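You operate a simulated robot arm through the tools that you are given. There is no shell and no other tool. Be economical: measure what you need, move in short steps, check, and stop when the job is done.

The job below is to be done with a simulated robot arm. You get a single attempt, and the scene is never put back.

JOB
Load the sample on the yellow sieve and clamp the stack.
Fine: sieve on the stack, all of the white cup in, cup back, cover on, clamp arm over, screw tight.

Only the result counts: the job must be done as asked and must still hold three seconds after the hand-in. Knocking over, shifting, dropping, spilling or breaking anything else fails it. A push-on lid holds only when it is set on centred and level and pressed home; a screw cap is set on level and turned clockwise until tight.

ROBOT AND FRAMES
A 6-joint arm with a two-finger parallel gripper, fixed in place. Base frame: the origin is at the foot of the arm, x ahead of it, y to its left, z up; the work surface is at about z = 860. Lengths are in mm, angles in degrees, forces in N, time in s.
With the tool pointing down near the work surface it reaches from about 260 to 680 mm from the base axis. Its first joint turns from -66.0 to 66.0 degrees. Payload 2.9 kg.
Tool frame: the origin (TCP) lies between the finger pads and is the grasp point; the fingertips stand 30 mm ahead of it; z points along the fingers, y is the line along which they close. Largest opening 110 mm; finger width 20, thickness 10; the body of the gripper, 48 by 112 mm, starts 55 mm behind the TCP.
Orientation is told as [roll, pitch, yaw] about the base's x, y, z axes, in that order, counted from this pose: with the fingers straight down and closing along the base's y, the tool's x points along the base's -x, its y along +y and its z along -z.

CONTROLS
- The arm moves only by the tool jog_arm. Its argument "plan" is a list of rows, each a list of 7 numbers: the shift along the tool's x, y, z in units of 50 mm (1.0 is 50 mm), then the turn, a rotation vector about the tool's x, y, z in units of 4 degrees (1.0 is 4 degrees), then the opening in per cent of the stroke, from 0 (shut) to 100 (fully open). In form: [[x, y, z, wx, wy, wz, gripper], ...]. A call has 1 to 20 rows; each row shifts and turns the commanded pose from where the row before left it, along the tool's axes as they then stand. A call with a number of a shift or a turn outside -1 to 1 is refused whole. Each row takes 0.2 s and may step no farther than 50 mm and 8.6 degrees from the row before; otherwise, or with a gripper value out of range, the whole call is refused. Where a pose cannot be reached the arm comes as near as it can. A force on the tool above 40 N (or 10 N above the force at the start of the call, whichever is more), or a blocked arm, ends the call early, and 0.2 s more pass. The fingers move at their own pace (about 108 mm/s each) and stop on an object; they squeeze with about 41 N. The grip force told is the motor's: it shows also when the fingers shut on nothing. Time passes only in rows, and 0.2 s behind the last, so rows that do not move let the fingers close. It gives the time, the measured TCP pose, the force on the tool (base axes), the opening and the grip force at its end, in the units of the frame above (readings bear some noise).
- Cameras (640 x 400 px; columns grow to the right, rows downward): "scene" is fixed at [85.8, 438.5, 1399]; the picture's right is [-0.68, -0.74, 0.00], its down [-0.32, 0.29, -0.90] and it looks along [0.66, -0.61, -0.43] (base axes); focal length 269 px, centre (320, 200). "wrist" rides on the gripper at [72, 17, -103] in the tool frame; the picture's right is [-0.23, 0.97, 0.00], its down [-0.76, -0.18, -0.62] and it looks along [-0.61, -0.14, 0.78] (tool axes); focal length 222 px, centre (320, 200). There is no depth. A picture from a camera that has moved, and an enlarged one, comes with that camera's place and axes in the base frame and with its lens.
- get_image(camera): a new picture of that camera. The clock stands still meanwhile.
- zoom(camera, box): a new picture of the part [left, top, right, bottom] of that camera's present view, enlarged. The clock stands still meanwhile.
- sign_off(): hands the job in; it is judged then, once.

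Go step by step. Nothing tells you positions but the pictures and the camera data: compare them with the known pose of the tool, close in by small moves and look again before you grip or let go. The budget is 120 turns and 84 pictures, counting those below and the enlarged ones. Unless the task says otherwise, let go and move clear before handing in, and close with one line.

The tools are called after ">>>" as a command line: name --pt "numbers of a row" for each row, then --argument value for the rest, lists and objects as JSON in quotes. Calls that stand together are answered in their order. jog_arm: Moves the arm, as the interface text tells. Its arguments: {"type":"object","properties":{"plan":{"type":"array"}},"required":["plan"]} The other tools are called the same way: get_image (camera) takes a picture; zoom (camera, box) takes an enlarged picture of a part of a camera's view; sign_off () hands the job in.

At the start:

```text
time: 0.0
position: [304.2, -89.5, 1336.0]
orientation: [0.1, -0.1, 0.1]
contact_force: [0.0, -0.3, -0.2]
gripper_width: 110.0
finger_force: 0.1
```

scene: 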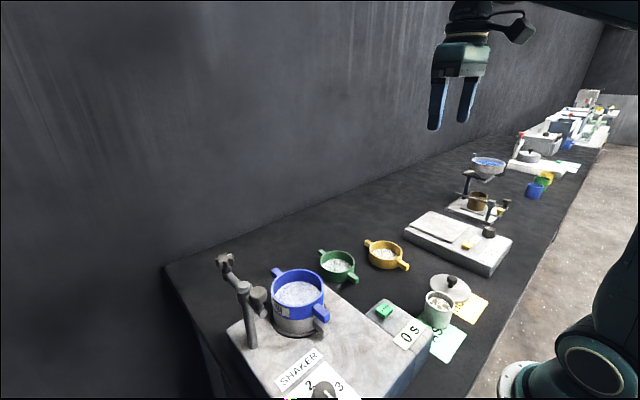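
wrist: 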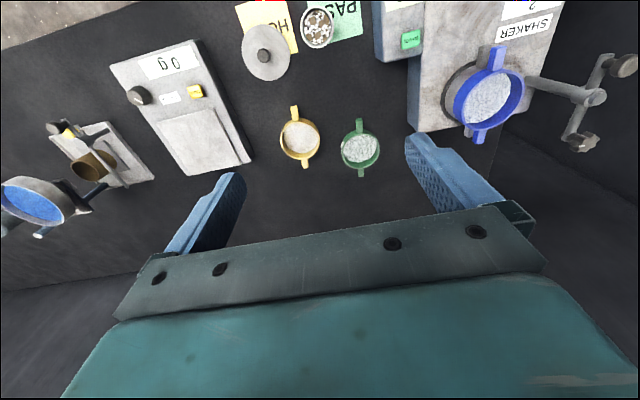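

I see a shaker with a blue sieve already on it, green and yellow sieves on the bench, a cup with a sample, a lid and a clamp arm on a post. I'll zoom in for details first.

>>> zoom --camera "scene" --box '[200, 230, 360, 400]'

>>> zoom --camera "scene" --box '[350, 220, 510, 380]'

>>> zoom --camera "wrist" --box '[220, 0, 400, 180]'

>>> zoom --camera "wrist" --box '[380, 0, 640, 170]'

```text
2.35 times, centred on (280, 315) of scene
camera zoom: at [85.8, 438.5, 1399.0], right [-0.68, -0.74, 0.0], down [-0.32, 0.29, -0.9], along [0.66, -0.61, -0.43], focal length 633 px, centre (414, -71)
```

zoom: 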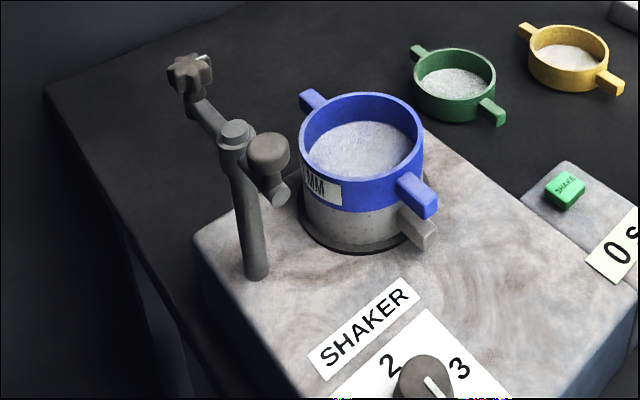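

```text
2.50 times, centred on (430, 300) of scene
camera zoom: at [85.8, 438.5, 1399.0], right [-0.68, -0.74, 0.0], down [-0.32, 0.29, -0.9], along [0.66, -0.61, -0.43], focal length 673 px, centre (45, -50)
```

zoom: 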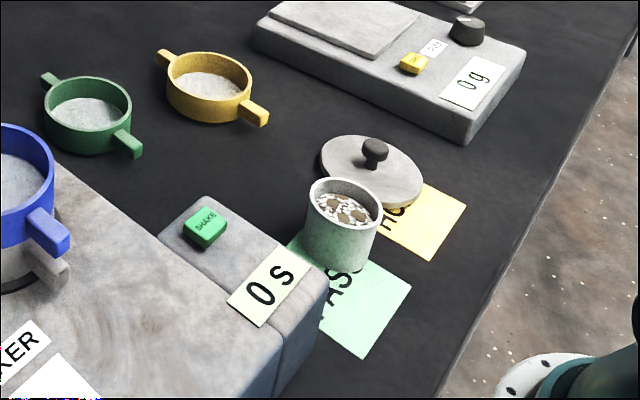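

```text
2.22 times, centred on (310, 90) of wrist
camera zoom: at [230.0, -72.6, 1438.1], right [0.23, 0.97, 0.0], down [0.76, -0.18, 0.62], along [0.61, -0.14, -0.78], focal length 494 px, centre (342, 444)
```

zoom: 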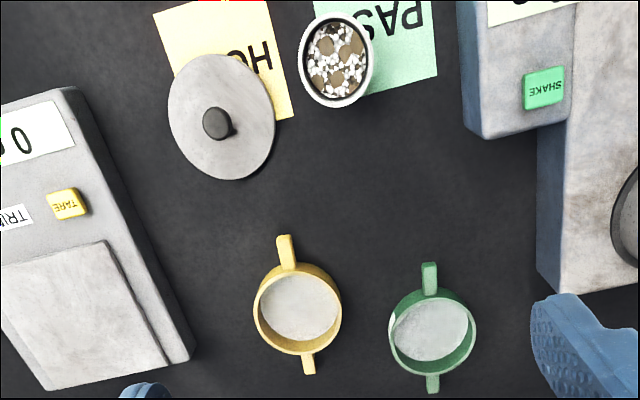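

```text
2.35 times, centred on (510, 85) of wrist
camera zoom: at [230.0, -72.6, 1438.1], right [0.23, 0.97, 0.0], down [0.76, -0.18, 0.62], along [0.61, -0.14, -0.78], focal length 523 px, centre (-127, 471)
```

zoom: 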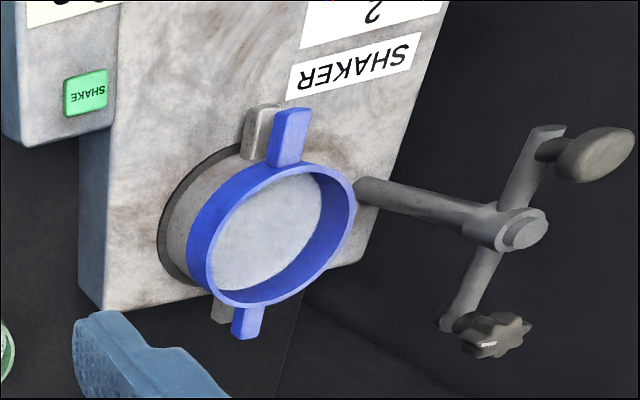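

Yellow sieve is around (446,-171), cup near (236,-77), lid near (256,-198), stack near (407,199) with its rim at about z 1016, and the clamp post near (409,304). I'll move above the yellow sieve and look closer.

>>> jog_arm --pt "-0.355 -0.204 0.815 0 0 0 100" --pt "-0.355 -0.204 0.815 0 0 0 100" --pt "-0.355 -0.204 0.815 0 0 0 100" --pt "-0.355 -0.204 0.815 0 0 0 100" --pt "-0.355 -0.204 0.815 0 0 0 100" --pt "-0.355 -0.204 0.815 0 0 0 100" --pt "-0.355 -0.204 0.815 0 0 0 100" --pt "-0.355 -0.204 0.815 0 0 0 100" --pt "0 0 0 0 0 0.95 100" --pt "0 0 0 0 0 0.95 100"

>>> get_image --camera "wrist"

>>> get_image --camera "scene"

```text
time: 2.2
position: [446.8, -172.3, 1008.6]
orientation: [0.0, -0.1, -7.7]
contact_force: [-0.5, 0.3, 0.1]
gripper_width: 109.7
finger_force: 0.1
```

```text
77 pictures are left
camera wrist: at [376.1, -144.9, 1111.6], right [0.35, 0.94, 0.0], down [0.73, -0.28, 0.62], along [0.58, -0.22, -0.78], focal length 222 px, centre (320, 200)
```

wrist: 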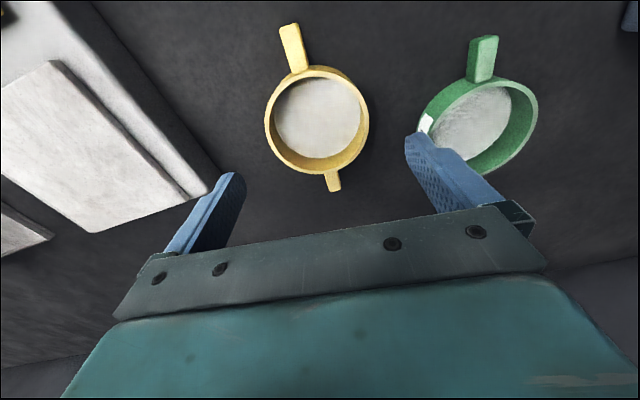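

```text
76 pictures are left
```

scene: 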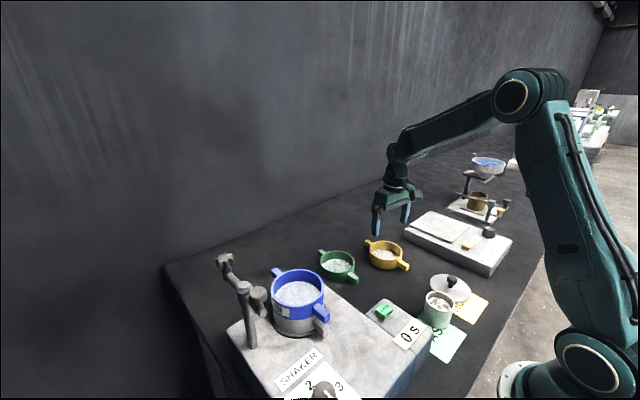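

The sieve is centred beneath to within a few mm: rim z about 895, diameter about 102. I'll come down partway and check the lateral clearance.

>>> jog_arm --pt "0.03 -0.015 0.75 0 0 0 100" --pt "0.03 -0.015 0.7 0 0 0 100" --pt "0 0 0 0 0 0 100"

>>> get_image --camera "wrist"

>>> zoom --camera "scene" --box '[310, 170, 450, 290]'

```text
time: 3.0
position: [444.1, -171.4, 936.5]
orientation: [0.0, 0.0, -7.7]
contact_force: [-0.6, 0.5, -0.4]
gripper_width: 110.0
finger_force: 0.1
```

```text
75 pictures are left
camera wrist: at [372.5, -146.1, 1038.7], right [0.35, 0.94, 0.0], down [0.73, -0.28, 0.62], along [0.58, -0.22, -0.78], focal length 222 px, centre (320, 200)
```

wrist: 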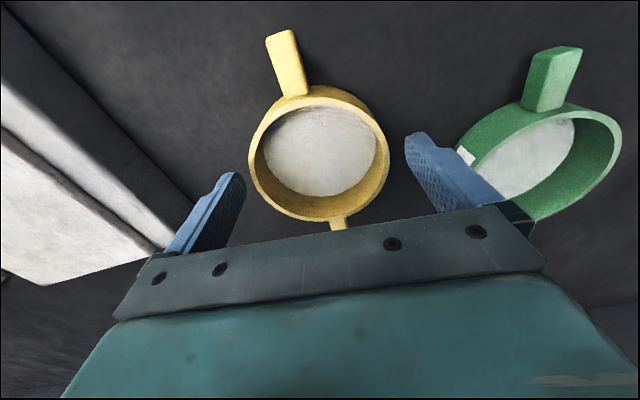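

```text
3.33 times, centred on (380, 230) of scene
camera zoom: at [85.8, 438.5, 1399.0], right [-0.68, -0.74, 0.0], down [-0.32, 0.29, -0.9], along [0.66, -0.61, -0.43], focal length 897 px, centre (120, 100)
```

zoom: 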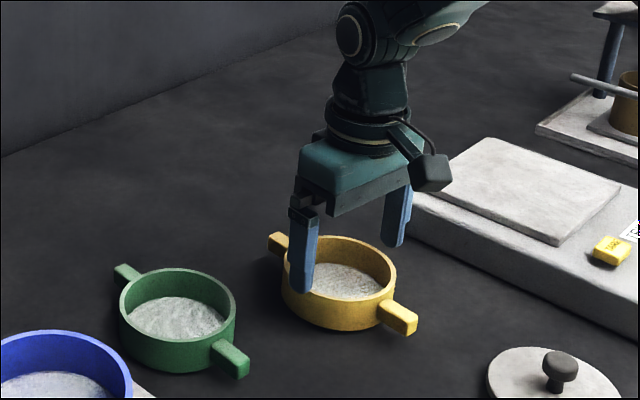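

Lateral error is about 2 mm. I'll correct it and go down around the sieve.

>>> jog_arm --pt "-0.08 -0.045 0 0 0 0 100" --pt "0 0 0.25 0 0 0 100" --pt "0 0 0.2 0 0 0 100" --pt "0 0 0 0 0 0 100"

>>> get_image --camera "wrist"

>>> zoom --camera "scene" --box '[350, 190, 430, 280]'

```text
time: 4.0
position: [447.7, -175.9, 914.8]
orientation: [0.0, -0.1, -7.5]
contact_force: [0.7, 0.4, 0.3]
gripper_width: 110.1
finger_force: 0.0
```

```text
73 pictures are left
camera wrist: at [375.7, -148.1, 1016.5], right [0.35, 0.94, 0.0], down [0.73, -0.28, 0.62], along [0.58, -0.22, -0.78], focal length 222 px, centre (320, 200)
```

wrist: 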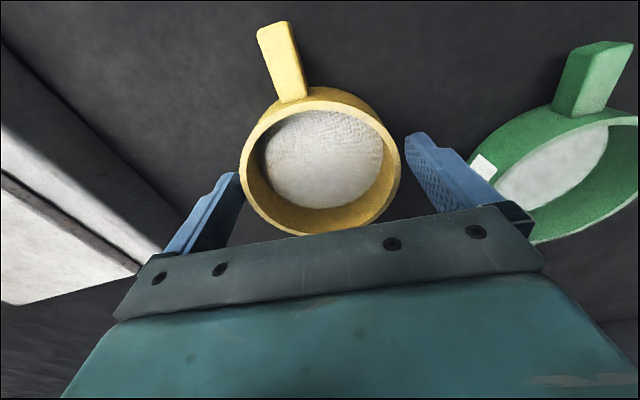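

```text
4.44 times, centred on (390, 235) of scene
camera zoom: at [85.8, 438.5, 1399.0], right [-0.68, -0.74, 0.0], down [-0.32, 0.29, -0.9], along [0.66, -0.61, -0.43], focal length 1196 px, centre (9, 44)
```

zoom: 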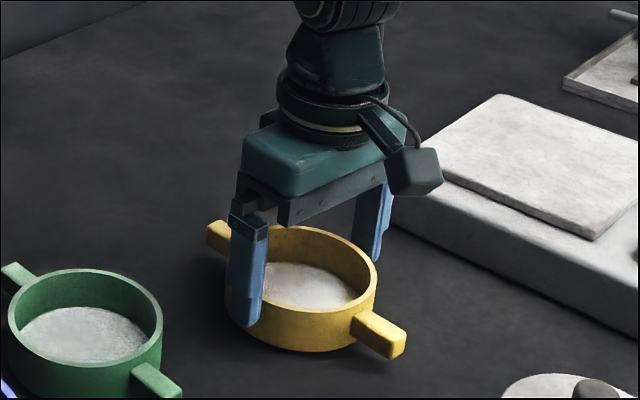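

The tips are below the rim with no contact. I'll nudge sideways slightly, lower to about z 903 and close.

>>> jog_arm --pt "0 0.03 0.12 0 0 0 100" --pt "0 0 0.12 0 0 0 100" --pt "0 0 0 0 0 0 80" --pt "0 0 0 0 0 0 60" --pt "0 0 0 0 0 0 60"

>>> get_image --camera "wrist"

```text
time: 5.2
position: [447.6, -173.6, 901.4]
orientation: [-0.1, 0.0, -7.4]
contact_force: [-1.5, 0.8, 4.3]
gripper_width: 100.4
finger_force: 41.4
```

```text
71 pictures are left
camera wrist: at [376.1, -146.6, 1004.6], right [0.35, 0.94, 0.0], down [0.73, -0.28, 0.62], along [0.58, -0.22, -0.78], focal length 222 px, centre (320, 200)
```

wrist: 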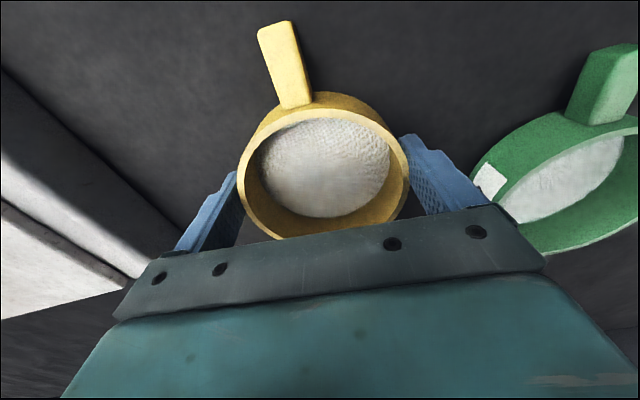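

Gripped at 100 mm. I'll lift it clear, square it up and carry it over towards the stack.

>>> jog_arm --pt "0 0 -0.3 0 0 0 60" --pt "0 0 -0.7 0 0 0 60" --pt "0 0 -0.8 0 0 0 60" --pt "0 0 -0.8 0 0 0 60" --pt "0 0 -0.8 0 0 0 60" --pt "0 0 -0.8 0 0 0 60" --pt "0 0 -0.8 0 0 0 60" --pt "0 0 0 0 0 -0.95 60" --pt "0 0 0 0 0 -0.925 60" --pt "0 0 0 0 0 0 60"

>>> get_image --camera "wrist"

>>> get_image --camera "scene"

```text
time: 7.4
position: [447.9, -173.5, 1152.0]
orientation: [0.1, -0.1, 0.0]
contact_force: [0.8, -0.4, -1.2]
gripper_width: 99.9
finger_force: 41.2
```

```text
70 pictures are left
camera wrist: at [372.9, -156.5, 1255.1], right [0.23, 0.97, 0.0], down [0.76, -0.18, 0.62], along [0.61, -0.14, -0.78], focal length 222 px, centre (320, 200)
```

wrist: 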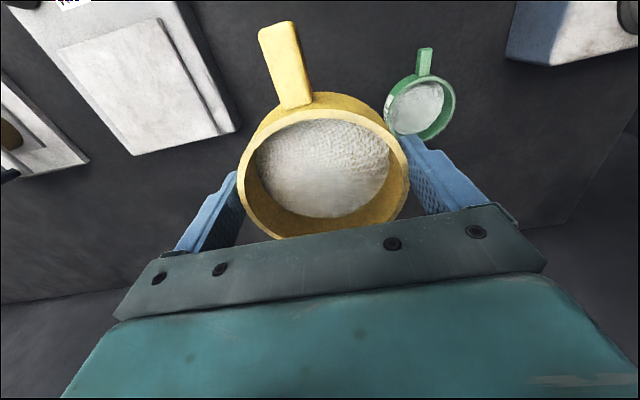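

```text
69 pictures are left
```

scene: 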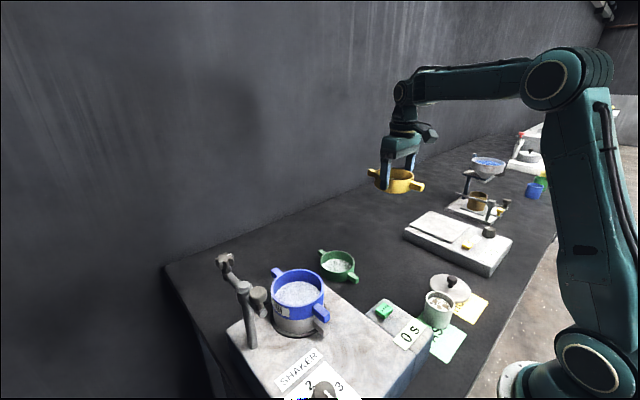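

Held level and steady. I'll move sideways and stop short of the stack to measure it.

>>> jog_arm --pt "0.15 0.9 0 0 0 0 60" --pt "0.15 0.9 0 0 0 0 60" --pt "0.15 0.9 0 0 0 0 60" --pt "0.15 0.9 0 0 0 0 60" --pt "0.15 0.9 0 0 0 0 60" --pt "0.14 0.6 0 0 0 0 60" --pt "0 0 0 0 0 0 60"

>>> get_image --camera "wrist"

>>> zoom --camera "scene" --box '[200, 150, 440, 350]'

```text
time: 9.0
position: [405.2, 80.8, 1153.3]
orientation: [0.0, -0.1, 0.0]
contact_force: [0.1, 0.0, -1.4]
gripper_width: 100.1
finger_force: 40.7
```

```text
68 pictures are left
camera wrist: at [329.5, 97.9, 1255.0], right [0.23, 0.97, 0.0], down [0.76, -0.18, 0.62], along [0.61, -0.14, -0.78], focal length 222 px, centre (320, 200)
```

wrist: 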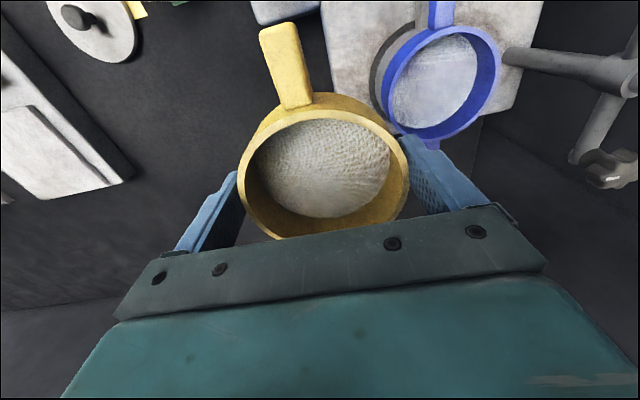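

```text
2.00 times, centred on (320, 250) of scene
camera zoom: at [85.8, 438.5, 1399.0], right [-0.68, -0.74, 0.0], down [-0.32, 0.29, -0.9], along [0.66, -0.61, -0.43], focal length 538 px, centre (320, 100)
```

zoom: 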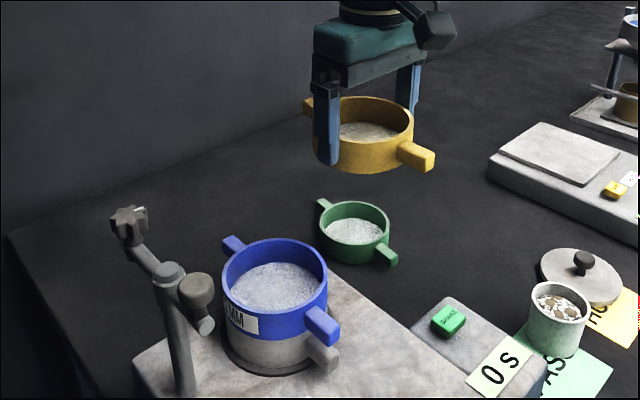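

Blue stack centre comes out at about (407,200), rim z about 1017. I'll move over it, lower to about 40 mm above the rim and check alignment.

>>> jog_arm --pt "0.01 0.8 0 0 0 0 60" --pt "0.01 0.8 0 0 0 0 60" --pt "0.01 0.78 0 0 0 0 60" --pt "0 0 0.5 0 0 0 60" --pt "0 0 0.5 0 0 0 60" --pt "0 0 0 0 0 0 60"

>>> get_image --camera "wrist"

>>> zoom --camera "scene" --box '[200, 170, 400, 370]'

```text
time: 10.4
position: [403.1, 199.2, 1101.6]
orientation: [0.0, 0.0, 0.0]
contact_force: [-0.6, -1.1, -2.0]
gripper_width: 99.8
finger_force: 41.4
```

```text
66 pictures are left
camera wrist: at [328.3, 217.6, 1204.3], right [0.23, 0.97, 0.0], down [0.76, -0.18, 0.62], along [0.61, -0.14, -0.78], focal length 222 px, centre (320, 200)
```

wrist: 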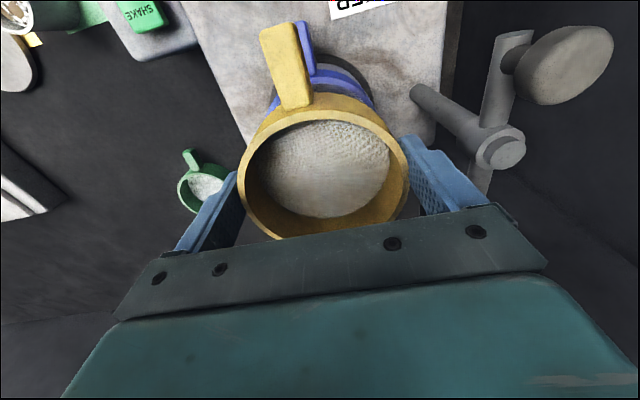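

```text
2.00 times, centred on (300, 270) of scene
camera zoom: at [85.8, 438.5, 1399.0], right [-0.68, -0.74, 0.0], down [-0.32, 0.29, -0.9], along [0.66, -0.61, -0.43], focal length 538 px, centre (360, 60)
```

zoom: 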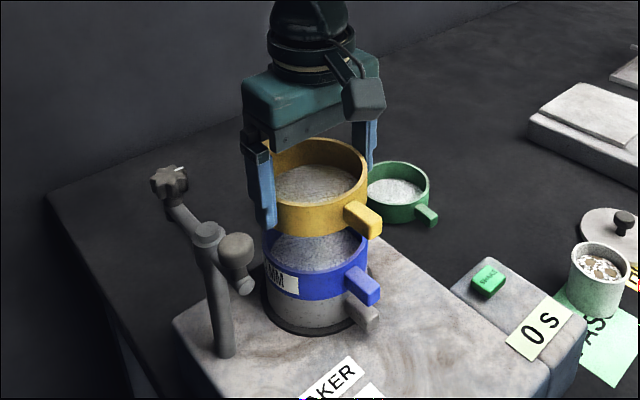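

>>> zoom --camera "scene" --box '[260, 230, 350, 320]'

>>> zoom --camera "wrist" --box '[220, 10, 420, 160]'

```text
4.44 times, centred on (305, 275) of scene
camera zoom: at [85.8, 438.5, 1399.0], right [-0.68, -0.74, 0.0], down [-0.32, 0.29, -0.9], along [0.66, -0.61, -0.43], focal length 1196 px, centre (387, -133)
```

zoom: 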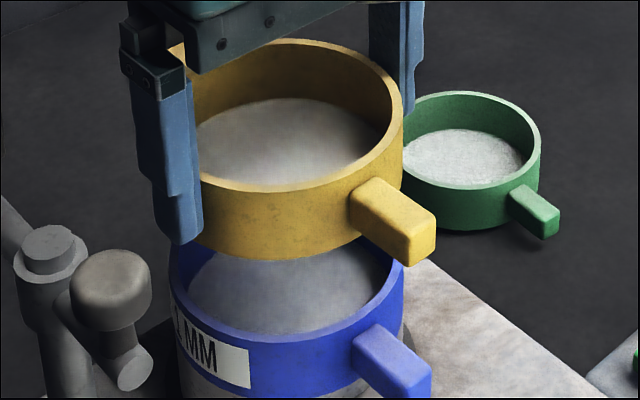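

```text
2.67 times, centred on (320, 85) of wrist
camera zoom: at [328.3, 217.6, 1204.3], right [0.23, 0.97, 0.0], down [0.76, -0.18, 0.62], along [0.61, -0.14, -0.78], focal length 592 px, centre (320, 507)
```

zoom: 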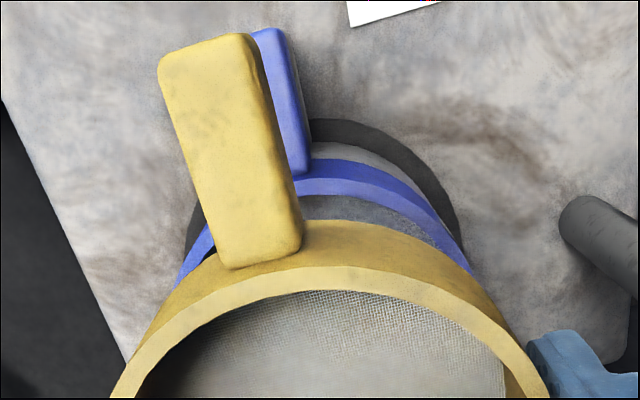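

Alignment looks within about 1 mm. I'll lower gently.

>>> jog_arm --pt "0.015 0 0.3 0 0 0 60" --pt "0 0 0.3 0 0 0 60" --pt "0 0 0.1 0 0 0 60" --pt "0 0 0 0 0 0 60"

>>> zoom --camera "scene" --box '[260, 230, 350, 320]'

```text
time: 11.4
position: [402.1, 201.7, 1067.4]
orientation: [-0.1, -0.1, 0.0]
contact_force: [0.4, -0.4, -0.2]
gripper_width: 100.2
finger_force: 40.5
```

```text
4.44 times, centred on (305, 275) of scene
camera zoom: at [85.8, 438.5, 1399.0], right [-0.68, -0.74, 0.0], down [-0.32, 0.29, -0.9], along [0.66, -0.61, -0.43], focal length 1196 px, centre (387, -133)
```

zoom: 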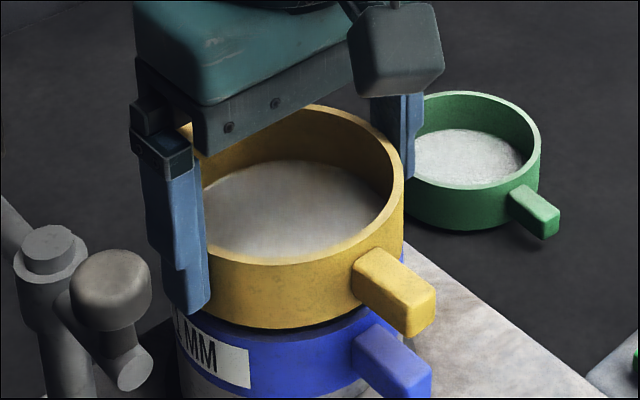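

>>> jog_arm --pt "0 0 0.04 0 0 0 60" --pt "0 0 0.04 0 0 0 60" --pt "0 0 0.04 0 0 0 60" --pt "0 0 0 0 0 0 60"

>>> zoom --camera "scene" --box '[260, 230, 350, 320]'

```text
time: 12.4
position: [400.5, 200.0, 1061.7]
orientation: [0.0, 0.0, 0.0]
contact_force: [-0.4, -0.2, -0.1]
gripper_width: 100.0
finger_force: 41.2
```

```text
4.44 times, centred on (305, 275) of scene
camera zoom: at [85.8, 438.5, 1399.0], right [-0.68, -0.74, 0.0], down [-0.32, 0.29, -0.9], along [0.66, -0.61, -0.43], focal length 1196 px, centre (387, -133)
```

zoom: 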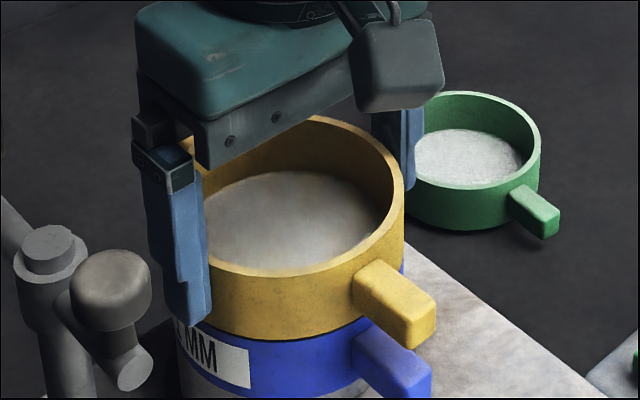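

>>> jog_arm --pt "0 0 0.03 0 0 0 60" --pt "0 0 0.03 0 0 0 60" --pt "0 0 0 0 0 0 60"

>>> jog_arm --pt "0 0 0.03 0 0 0 60" --pt "0 0 0.03 0 0 0 60" --pt "0 0 0 0 0 0 60"

>>> zoom --camera "scene" --box '[260, 230, 350, 320]'

```text
time: 13.2
position: [401.3, 200.6, 1059.3]
orientation: [0.0, -0.1, -0.2]
contact_force: [-1.0, -0.3, 6.4]
gripper_width: 100.2
finger_force: 41.4
```

```text
time: 14.1
position: [403.9, 200.1, 1057.4]
orientation: [0.2, -0.4, 0.0]
contact_force: [0.8, -0.2, 4.3]
gripper_width: 100.0
finger_force: 40.8
stopped in row 3: the force on the tool passed its limit (the readings are from after the stop); the commanded pose is now the measured one
```

```text
4.44 times, centred on (305, 275) of scene
camera zoom: at [85.8, 438.5, 1399.0], right [-0.68, -0.74, 0.0], down [-0.32, 0.29, -0.9], along [0.66, -0.61, -0.43], focal length 1196 px, centre (387, -133)
```

zoom: 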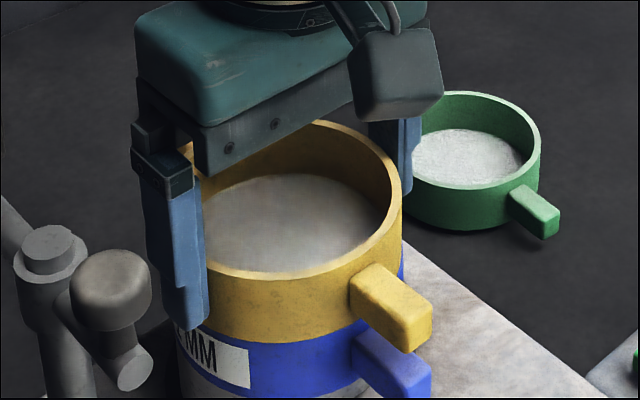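

It touched down; the set-down looks flat. I'll let go and look.

>>> jog_arm --pt "0 0 0 0 0 0 80" --pt "0 0 0 0 0 0 100" --pt "0 0 -0.5 0 0 0 100" --pt "0 0 -0.9 0 0 0 100" --pt "0 0 -0.9 0 0 0 100"

>>> zoom --camera "scene" --box '[220, 210, 350, 340]'

>>> zoom --camera "wrist" --box '[220, 0, 640, 240]'

```text
time: 15.3
position: [401.4, 199.7, 1172.2]
orientation: [0.2, -0.4, 0.0]
contact_force: [0.2, 0.6, -0.2]
gripper_width: 110.1
finger_force: 0.1
```

```text
3.08 times, centred on (285, 275) of scene
camera zoom: at [85.8, 438.5, 1399.0], right [-0.68, -0.74, 0.0], down [-0.32, 0.29, -0.9], along [0.66, -0.61, -0.43], focal length 828 px, centre (428, -31)
```

zoom: 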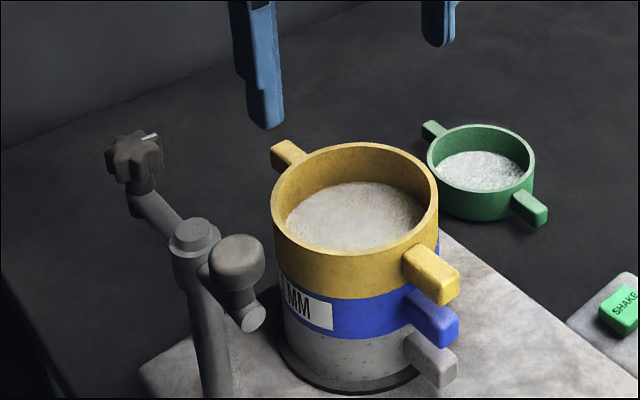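

```text
1.52 times, centred on (430, 120) of wrist
camera zoom: at [326.6, 217.5, 1274.6], right [0.23, 0.97, 0.0], down [0.76, -0.18, 0.63], along [0.61, -0.14, -0.78], focal length 338 px, centre (152, 322)
```

zoom: 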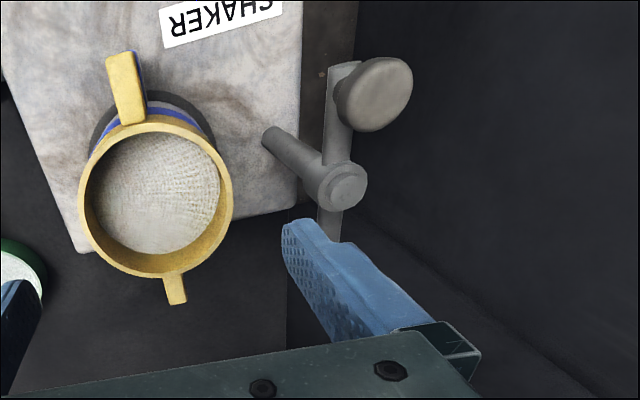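

The yellow sieve sits on the stack, handles aligned. Next is the cup near (236,-77). I'll grip it with the tool tipped back about 40° so I can pour later by swinging the tool forward. Moving to look down on it.

>>> jog_arm --pt "0.29 -0.79 0.2 0 0 0 100" --pt "0.29 -0.79 0.2 0 0 0 100" --pt "0.29 -0.79 0.2 0 0 0 100" --pt "0.29 -0.79 0.2 0 0 0 100" --pt "0.29 -0.79 0.2 0 0 0 90" --pt "0.29 -0.79 0.2 0 0 0 80" --pt "0.29 -0.79 0.2 0 0 0 80" --pt "0 0 0 0 1 0 80" --pt "0 0 0 0 1 0 80" --pt "0 0 0 0 1 0 80" --pt "0 0 0 0 1 0 80" --pt "0 0 0 0 1 0 80" --pt "0 0 0 0 1 0 80" --pt "0 0 0 0 1 0 80" --pt "0 0 0 0 1 0 80" --pt "0 0 0 0 1 0 80" --pt "0 0 0 0 1 0 80" --pt "0 0 0 0 0 0 80"

>>> get_image --camera "wrist"

>>> get_image --camera "scene"

```text
time: 19.1
position: [291.8, -79.9, 1084.8]
orientation: [-0.1, 35.9, 0.1]
contact_force: [0.7, -0.2, -0.3]
gripper_width: 88.1
finger_force: 0.1
out of reach, approached as far as the arm can: row 15, 16, 17
```

```text
57 pictures are left
camera wrist: at [292.3, -62.3, 1210.7], right [0.18, 0.97, -0.13], down [0.98, -0.17, 0.06], along [0.03, -0.14, -0.99], focal length 222 px, centre (320, 200)
```

wrist: 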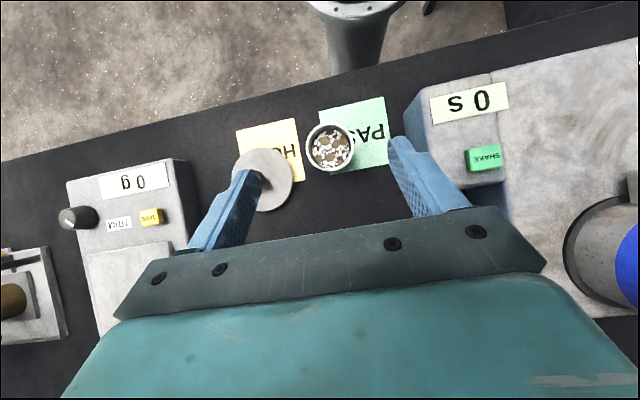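

```text
56 pictures are left
```

scene: 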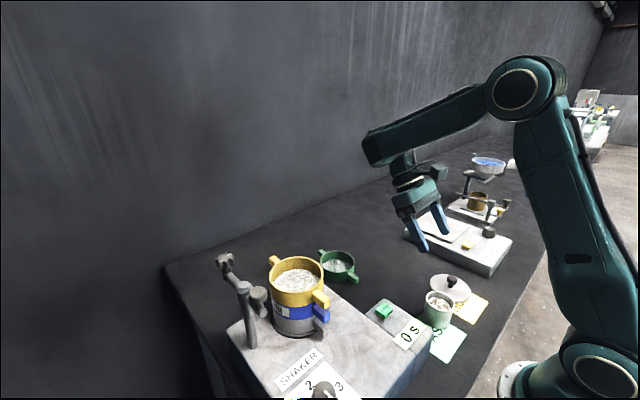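

Cup rim centre is about (237.5,-77.5) with diameter about 60. I'll back off the tilt to about 30° and go to a pre-grasp point along the tool axis.

>>> jog_arm --pt "0 0 0 0 -1 0 80" --pt "0 0 0 0 -1 0 80" --pt "0 0 0 0 0 0 80"

```text
time: 19.9
position: [292.2, -86.6, 1084.5]
orientation: [-0.6, 32.5, 0.3]
contact_force: [-0.6, 0.0, 0.5]
gripper_width: 87.9
finger_force: 0.1
out of reach, approached as far as the arm can: row 2
```

>>> jog_arm --pt "0 0 0 0 0 0 80" --pt "0 0 0 0 0 0 80"

```text
time: 20.5
position: [293.0, -84.9, 1086.3]
orientation: [-0.4, 32.4, 0.3]
contact_force: [-0.1, -0.1, 0.0]
gripper_width: 87.8
finger_force: 0.1
```

>>> jog_arm --pt "0 0 0 0 -0.6 0 80" --pt "-0.31 0.05 0.745 0 0 0 80" --pt "-0.31 0.05 0.745 0 0 0 80" --pt "-0.31 0.05 0.745 0 0 0 80" --pt "0 0 0 0 0 0 80"

>>> get_image --camera "wrist"

```text
time: 21.7
position: [277.6, -76.1, 964.9]
orientation: [-0.3, 30.1, 0.2]
contact_force: [0.8, 0.0, 0.4]
gripper_width: 87.9
finger_force: 0.1
```

```text
55 pictures are left
camera wrist: at [263.5, -59.5, 1089.4], right [0.19, 0.97, -0.12], down [0.97, -0.17, 0.16], along [0.13, -0.15, -0.98], focal length 222 px, centre (320, 200)
```

wrist: 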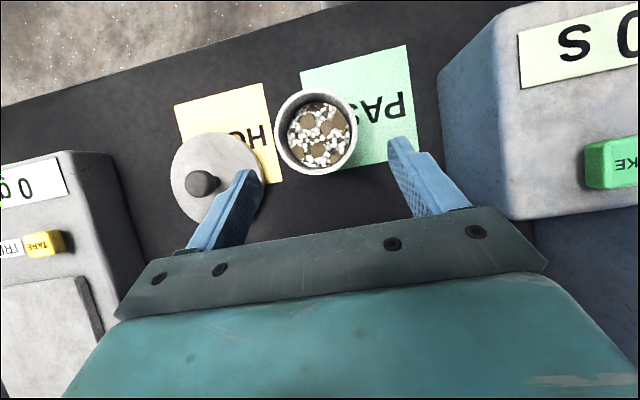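

Approach looks clear on both sides. I'll slide in along the tool axis.

>>> jog_arm --pt "0.03 -0.01 0.5 0 0 0 80" --pt "0.03 -0.01 0.5 0 0 0 80" --pt "0.03 -0.01 0.505 0 0 0 80" --pt "0 0 0 0 0 0 80"

>>> get_image --camera "wrist"

>>> zoom --camera "scene" --box '[370, 230, 510, 370]'

```text
time: 22.7
position: [233.6, -79.4, 901.8]
orientation: [-0.3, 30.1, 0.2]
contact_force: [-0.1, 0.1, 0.2]
gripper_width: 88.1
finger_force: 0.0
```

```text
54 pictures are left
camera wrist: at [221.9, -62.1, 1026.8], right [0.19, 0.97, -0.12], down [0.97, -0.17, 0.16], along [0.13, -0.15, -0.98], focal length 222 px, centre (320, 200)
```

wrist: 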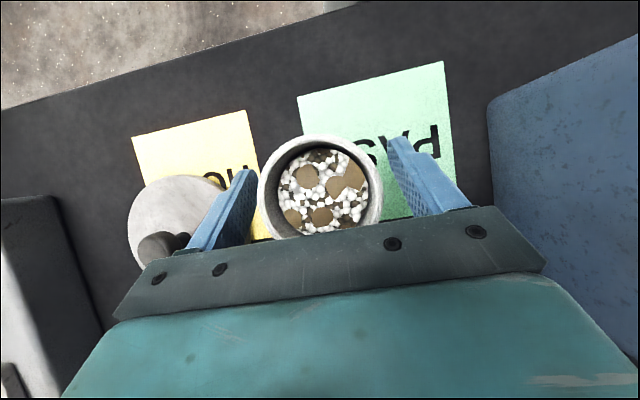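

```text
2.86 times, centred on (440, 300) of scene
camera zoom: at [85.8, 438.5, 1399.0], right [-0.68, -0.74, 0.0], down [-0.32, 0.29, -0.9], along [0.66, -0.61, -0.43], focal length 769 px, centre (-23, -86)
```

zoom: 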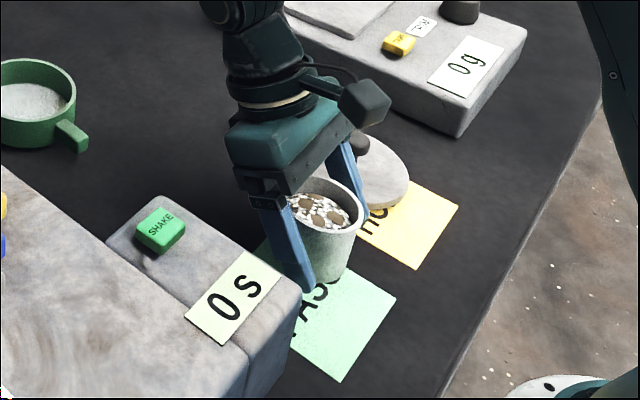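

Cup is between the fingers. Small lateral correction, then close.

>>> jog_arm --pt "0 0.03 0 0 0 0 80" --pt "0 0 0 0 0 0 65" --pt "0 0 0 0 0 0 50" --pt "0 0 0 0 0 0 30" --pt "0 0 0 0 0 0 30"

```text
time: 23.9
position: [234.9, -79.5, 901.9]
orientation: [-0.4, 30.1, 0.2]
contact_force: [0.1, -0.3, 0.8]
gripper_width: 54.7
finger_force: 41.4
```

Cup gripped at 54.7 mm. Lifting in stages, watching the wrist limit.

>>> jog_arm --pt "0.2 0 -0.3464 0 0 0 30" --pt "0.3 0 -0.5196 0 0 0 30" --pt "0.3 0 -0.5196 0 0 0 30" --pt "0.3 0 -0.5196 0 0 0 30" --pt "0 0 0 0 0 0 30"

>>> get_image --camera "wrist"

```text
time: 25.1
position: [235.2, -78.7, 1012.8]
orientation: [-0.4, 30.1, 0.3]
contact_force: [-0.7, 0.1, -1.3]
gripper_width: 54.5
finger_force: 41.0
```

```text
52 pictures are left
camera wrist: at [222.4, -60.5, 1137.3], right [0.19, 0.97, -0.12], down [0.97, -0.17, 0.16], along [0.13, -0.15, -0.98], focal length 222 px, centre (320, 200)
```

wrist: 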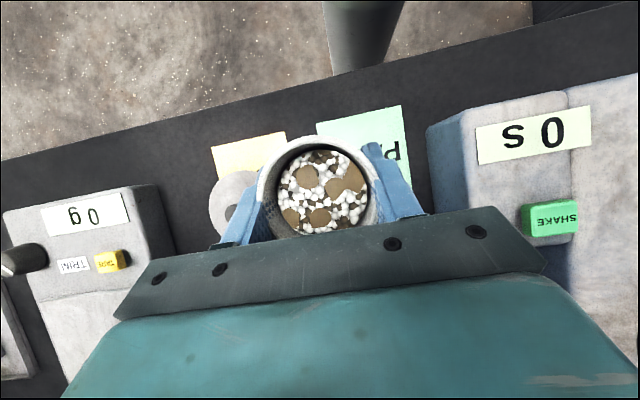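

The cup is held upright. I'll raise it to z 1125 and see whether the wrist keeps the 30° tip.

>>> jog_arm --pt "0.373 0 -0.647 0 0 0 30" --pt "0.373 0 -0.647 0 0 0 30" --pt "0.373 0 -0.647 0 0 0 30" --pt "0 0 0 0 0 0 30"

```text
time: 26.1
position: [234.4, -78.1, 1124.7]
orientation: [-0.5, 30.0, 0.2]
contact_force: [0.2, 0.4, -0.7]
gripper_width: 54.8
finger_force: 40.9
```

>>> jog_arm --pt "-0.362 0.594 -0.209 0 0 0 30" --pt "-0.362 0.594 -0.209 0 0 0 30" --pt "-0.362 0.594 -0.209 0 0 0 30" --pt "0 0 0 0 0 0 30"

```text
time: 27.1
position: [295.0, 7.0, 1122.5]
orientation: [-0.4, 30.2, 0.3]
contact_force: [0.5, -0.6, -1.0]
gripper_width: 54.7
finger_force: 40.9
out of reach, approached as far as the arm can: row 3
```

The tip limit shrinks as it reaches out, so I'll ease to 20° (10° of cup tilt is safe at this fill level) and yaw towards the radial direction.

>>> jog_arm --pt "0 0 0 0 -0.8 0 30" --pt "0 0 0 0 -0.8 0 30" --pt "0 0 0 0 -0.9 0 30" --pt "0 0 0 0.318 0 -0.873 30" --pt "0 0 0 0.318 0 -0.873 30" --pt "0 0 0 0.318 0 -0.873 30" --pt "0 0 0 0.318 0 -0.873 30" --pt "0 0 0 0.318 0 -0.873 30" --pt "0 0 0 0.318 0 -0.873 30" --pt "0 0 0 0.318 0 -0.873 30" --pt "0 0 0 0 0 0 30"

>>> get_image --camera "wrist"

```text
time: 29.5
position: [294.5, 6.2, 1122.6]
orientation: [-0.3, 20.2, 26.4]
contact_force: [0.0, 0.8, -1.2]
gripper_width: 54.4
finger_force: 40.9
```

```text
51 pictures are left
camera wrist: at [256.6, 7.9, 1244.3], right [-0.24, 0.97, -0.08], down [0.91, 0.26, 0.32], along [0.33, 0.0, -0.94], focal length 222 px, centre (320, 200)
```

wrist: 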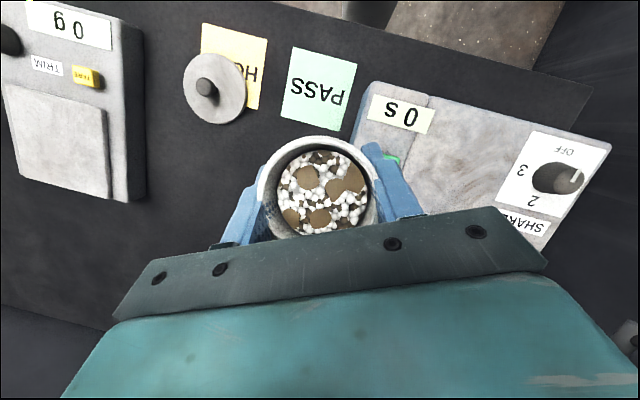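

>>> jog_arm --pt "-0.5 0.353 -0.183 0 0 0 30" --pt "-0.5 0.353 -0.183 0 0 0 30" --pt "-0.5 0.353 -0.183 0 0 0 30" --pt "-0.5 0.353 -0.183 0 0 0 30" --pt "0 0 0 0 0 0 30"

```text
time: 30.7
position: [359.2, 116.9, 1122.8]
orientation: [-0.3, 20.1, 26.4]
contact_force: [0.4, 0.8, 0.0]
gripper_width: 54.7
finger_force: 41.9
```

>>> jog_arm --pt "-0.5 0.21 -0.19 0 0 0 30" --pt "-0.5 0.21 -0.19 0 0 0 30" --pt "-0.45 0.21 -0.17 0 0 0 30" --pt "-0.42 0.21 -0.16 0 0 0 30" --pt "-0.4 0.21 -0.16 0 0 0 30" --pt "0 0 0 0 0 0 30"

>>> get_image --camera "wrist"

>>> zoom --camera "scene" --box '[210, 170, 390, 350]'

```text
time: 32.1
position: [438.0, 224.4, 1122.0]
orientation: [-0.2, 20.2, 26.4]
contact_force: [1.0, -0.7, -0.8]
gripper_width: 54.9
finger_force: 41.1
out of reach, approached as far as the arm can: row 1, 2
```

```text
50 pictures are left
camera wrist: at [399.4, 225.5, 1243.3], right [-0.24, 0.97, -0.08], down [0.91, 0.26, 0.32], along [0.33, 0.0, -0.94], focal length 222 px, centre (320, 200)
```

wrist: 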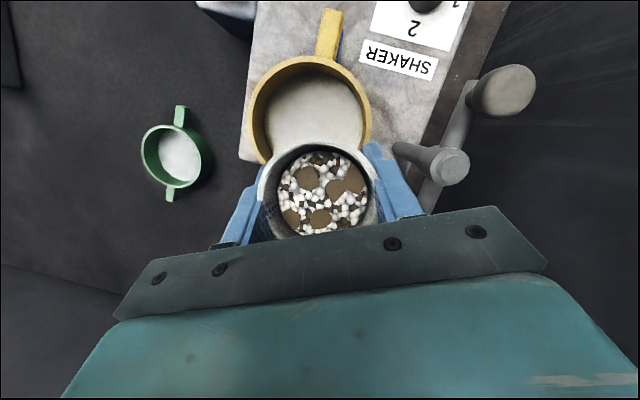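

```text
2.22 times, centred on (300, 260) of scene
camera zoom: at [85.8, 438.5, 1399.0], right [-0.68, -0.74, 0.0], down [-0.32, 0.29, -0.9], along [0.66, -0.61, -0.43], focal length 598 px, centre (364, 67)
```

zoom: 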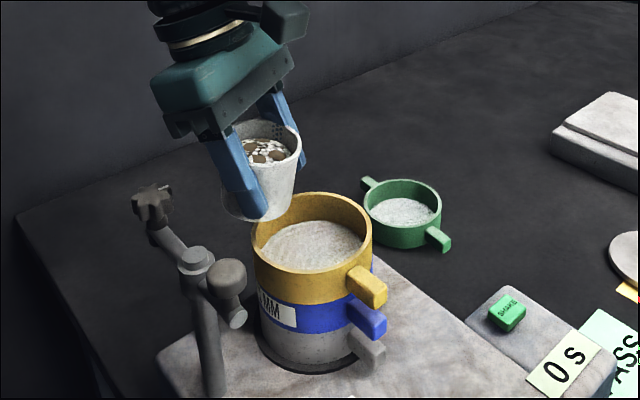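

Positioned well over the sieve. I'll centre sideways, then start tilting to about 45°.

>>> jog_arm --pt "0 -0.13 0 0 0 0 30" --pt "0 0 0 0 -0.8 0 30" --pt "0 0 0 0 -0.8 0 30" --pt "0 0 0 0 -0.8 0 30" --pt "0 0 0 0 -0.8 0 30" --pt "0 0 0 0 -0.8 0 30" --pt "0 0 0 0 -0.8 0 30" --pt "0 0 0 0 -0.8 0 30" --pt "0 0 0 0 -0.8 0 30" --pt "0 0 0 0 -0.6 0 30" --pt "0 0 0 0 0 0 30"

>>> zoom --camera "scene" --box '[210, 170, 390, 350]'

>>> get_image --camera "wrist"

```text
time: 34.5
position: [479.7, 246.6, 1160.6]
orientation: [-0.6, -3.7, 26.6]
contact_force: [0.4, 0.1, -0.2]
gripper_width: 54.4
finger_force: 40.8
out of reach, approached as far as the arm can: row 4, 5, 7, 8, 9, 10
```

```text
2.22 times, centred on (300, 260) of scene
camera zoom: at [85.8, 438.5, 1399.0], right [-0.68, -0.74, 0.0], down [-0.32, 0.29, -0.9], along [0.66, -0.61, -0.43], focal length 598 px, centre (364, 67)
```

zoom: 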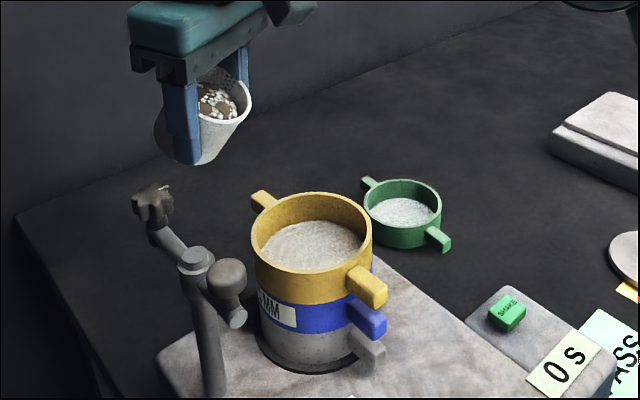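

```text
47 pictures are left
camera wrist: at [399.2, 226.2, 1257.8], right [-0.23, 0.97, 0.01], down [0.72, 0.17, 0.67], along [0.65, 0.16, -0.74], focal length 222 px, centre (320, 200)
```

wrist: 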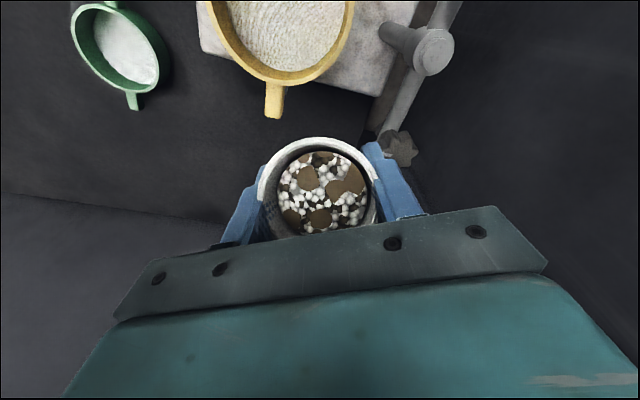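

The arm drifted outward instead of holding the point. The cup is still full, about 34° tilted, and nothing spilled. I'll look at the whole arm.

>>> get_image --camera "scene"

>>> jog_arm --pt "0 0 0 0 0.5 0 30" --pt "0 0 0 0 0.5 0 30" --pt "0 0 0 0 0 0 30"

```text
46 pictures are left
```

scene: 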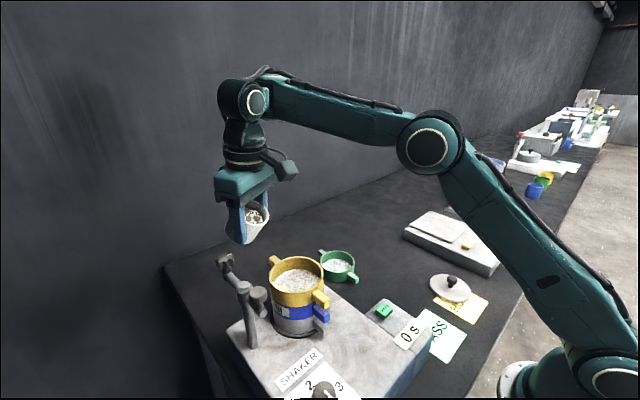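

```text
time: 35.3
position: [479.7, 245.5, 1159.6]
orientation: [-0.6, 0.3, 26.6]
contact_force: [-0.2, 0.1, -1.4]
gripper_width: 54.7
finger_force: 40.7
```

The commanded pose resets to the reached one. I'll step the tool back to the pour point with it roughly vertical.

>>> jog_arm --pt "0.3 -0.05 0.25 0 0 0 30" --pt "0.3 -0.05 0.25 0 0 0 30" --pt "0.3 -0.05 0.2 0 0 0 30" --pt "0 0 0 0 0 0 30"

```text
time: 36.3
position: [465.2, 230.1, 1149.3]
orientation: [-0.6, 0.3, 26.5]
contact_force: [0.0, 0.7, -0.9]
gripper_width: 54.7
finger_force: 41.6
out of reach, approached as far as the arm can: row 2, 3
```

>>> jog_arm --pt "0.3 0 0 0 0 0 30" --pt "0 0 0 0 0 0 30"

>>> jog_arm --pt "0 0 0.3 0 0 0 30" --pt "0 0 0 0 0 0 30"

>>> jog_arm --pt "0 -0.2 0 0 0 0 30" --pt "0 0 0 0 0 0 30"

```text
time: 36.9
position: [457.9, 227.5, 1157.0]
orientation: [-0.6, 0.5, 26.5]
contact_force: [-0.4, -0.5, -0.7]
gripper_width: 54.6
finger_force: 40.8
out of reach, approached as far as the arm can: row 1
```

```text
time: 37.5
position: [466.4, 231.8, 1149.4]
orientation: [-0.5, 0.3, 26.6]
contact_force: [0.6, 0.7, -0.1]
gripper_width: 54.6
finger_force: 41.0
out of reach, approached as far as the arm can: row 1
```

```text
time: 38.1
position: [470.4, 222.1, 1150.2]
orientation: [-0.6, 0.3, 26.6]
contact_force: [-0.5, -0.2, -1.3]
gripper_width: 54.7
finger_force: 41.1
```

Something in this wrist configuration blocks inward motion, while yaw 0 worked earlier at the stack. I'll test turning yaw back to 0 and moving in.

>>> jog_arm --pt "0 0 0 0 0 0.95 30" --pt "0 0 0 0 0 0.95 30" --pt "0 0 0 0 0 0.95 30" --pt "0 0 0 0 0 0.95 30" --pt "0 0 0 0 0 0.95 30" --pt "0 0 0 0 0 0.95 30" --pt "0 0 0 0 0 0.95 30" --pt "0 0 0 0 0 0 30"

>>> jog_arm --pt "0.3 0 0 0 0 0 30" --pt "0 0 0 0 0 0 30"

>>> get_image --camera "scene"

```text
time: 39.9
position: [470.2, 222.3, 1150.4]
orientation: [-0.7, 0.1, -0.1]
contact_force: [-0.5, 1.0, -0.8]
gripper_width: 54.6
finger_force: 41.5
```

```text
time: 40.5
position: [460.1, 225.3, 1157.3]
orientation: [-0.7, 0.1, -0.1]
contact_force: [-0.2, 0.2, 0.2]
gripper_width: 54.7
finger_force: 41.2
out of reach, approached as far as the arm can: row 1
```

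```text
45 pictures are left
```

scene: 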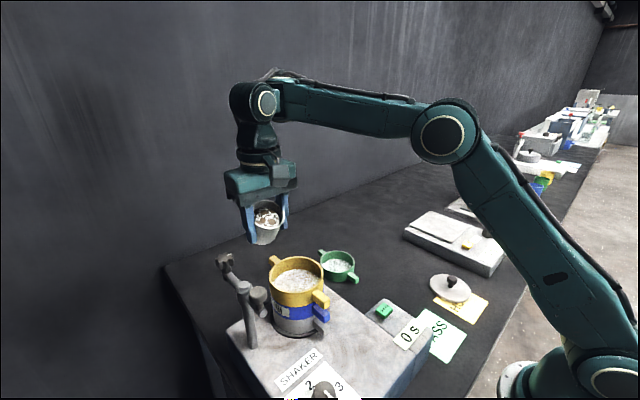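

>>> jog_arm --pt "0 0 -0.5 0 0 0 30" --pt "0 0 -0.5 0 0 0 30" --pt "0 0 0 0 0 0 30"

>>> jog_arm --pt "0.5 0 0 0 0 0 30" --pt "0.5 0 0 0 0 0 30" --pt "0 0 0 0 0 0 30"

>>> jog_arm --pt "0 -0.5 0 0 0 0 30" --pt "0 -0.5 0 0 0 0 30" --pt "0 0 0 0 0 0 30"

```text
time: 41.3
position: [458.1, 225.7, 1206.5]
orientation: [-0.6, 0.0, 0.0]
contact_force: [-0.8, -0.7, -0.9]
gripper_width: 54.8
finger_force: 40.5
```

```text
time: 42.1
position: [410.3, 223.2, 1207.5]
orientation: [-0.6, -0.2, -0.1]
contact_force: [-0.2, -0.4, -1.4]
gripper_width: 54.6
finger_force: 40.8
```

```text
time: 42.9
position: [410.7, 174.5, 1206.8]
orientation: [-0.6, 0.0, -0.1]
contact_force: [0.2, -0.1, -0.6]
gripper_width: 54.4
finger_force: 40.8
```

>>> jog_arm --pt "0 0.1 0.5 0 0 0 30" --pt "0 0.1 0.5 0 0 0 30" --pt "0 0.1 0.5 0 0 0 30" --pt "0 0 0 0 0 0 30"

```text
time: 43.9
position: [440.8, 204.1, 1178.7]
orientation: [-0.7, 0.2, -0.2]
contact_force: [0.3, 0.3, -0.2]
gripper_width: 54.4
finger_force: 41.0
out of reach, approached as far as the arm can: row 1, 2, 3
```

I suspect the arm took an odd branch when it passed the tip limit. I'll back out towards the earlier good spot with the tool vertical (about 30° cup tilt, proven safe), then come in the way the sieve did.

>>> jog_arm --pt "0 0 -0.6 0 0 0 30" --pt "0.47 -0.65 0 0 0 0 30" --pt "0.47 -0.65 0 0 0 0 30" --pt "0.47 -0.65 0 0 0 0 30" --pt "0.47 -0.65 0 0 0 0 30" --pt "0.47 -0.65 0 0 0 0 30" --pt "0.47 -0.65 0 0 0 0 30" --pt "0 0 0 0 0 0 30"

>>> jog_arm --pt "0 0 0.5 0 0 0 30" --pt "0 0 0.5 0 0 0 30" --pt "0 0 0 0 0 0 30"

>>> get_image --camera "scene"

```text
time: 45.7
position: [310.6, 11.0, 1253.3]
orientation: [-0.6, 0.1, 0.0]
contact_force: [0.1, 0.8, -0.9]
gripper_width: 54.5
finger_force: 40.6
out of reach, approached as far as the arm can: row 3, 4, 5, 6, 7
```

```text
time: 46.5
position: [315.6, 14.3, 1254.0]
orientation: [-0.6, 0.0, -0.1]
contact_force: [0.2, 0.1, -0.5]
gripper_width: 54.7
finger_force: 40.6
out of reach, approached as far as the arm can: row 1, 2
```

```text
44 pictures are left
```

scene: 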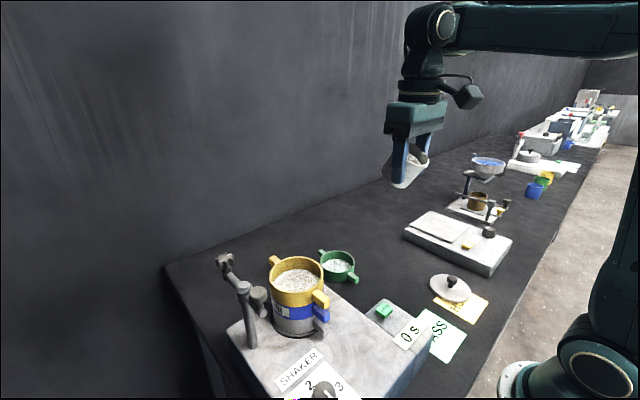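

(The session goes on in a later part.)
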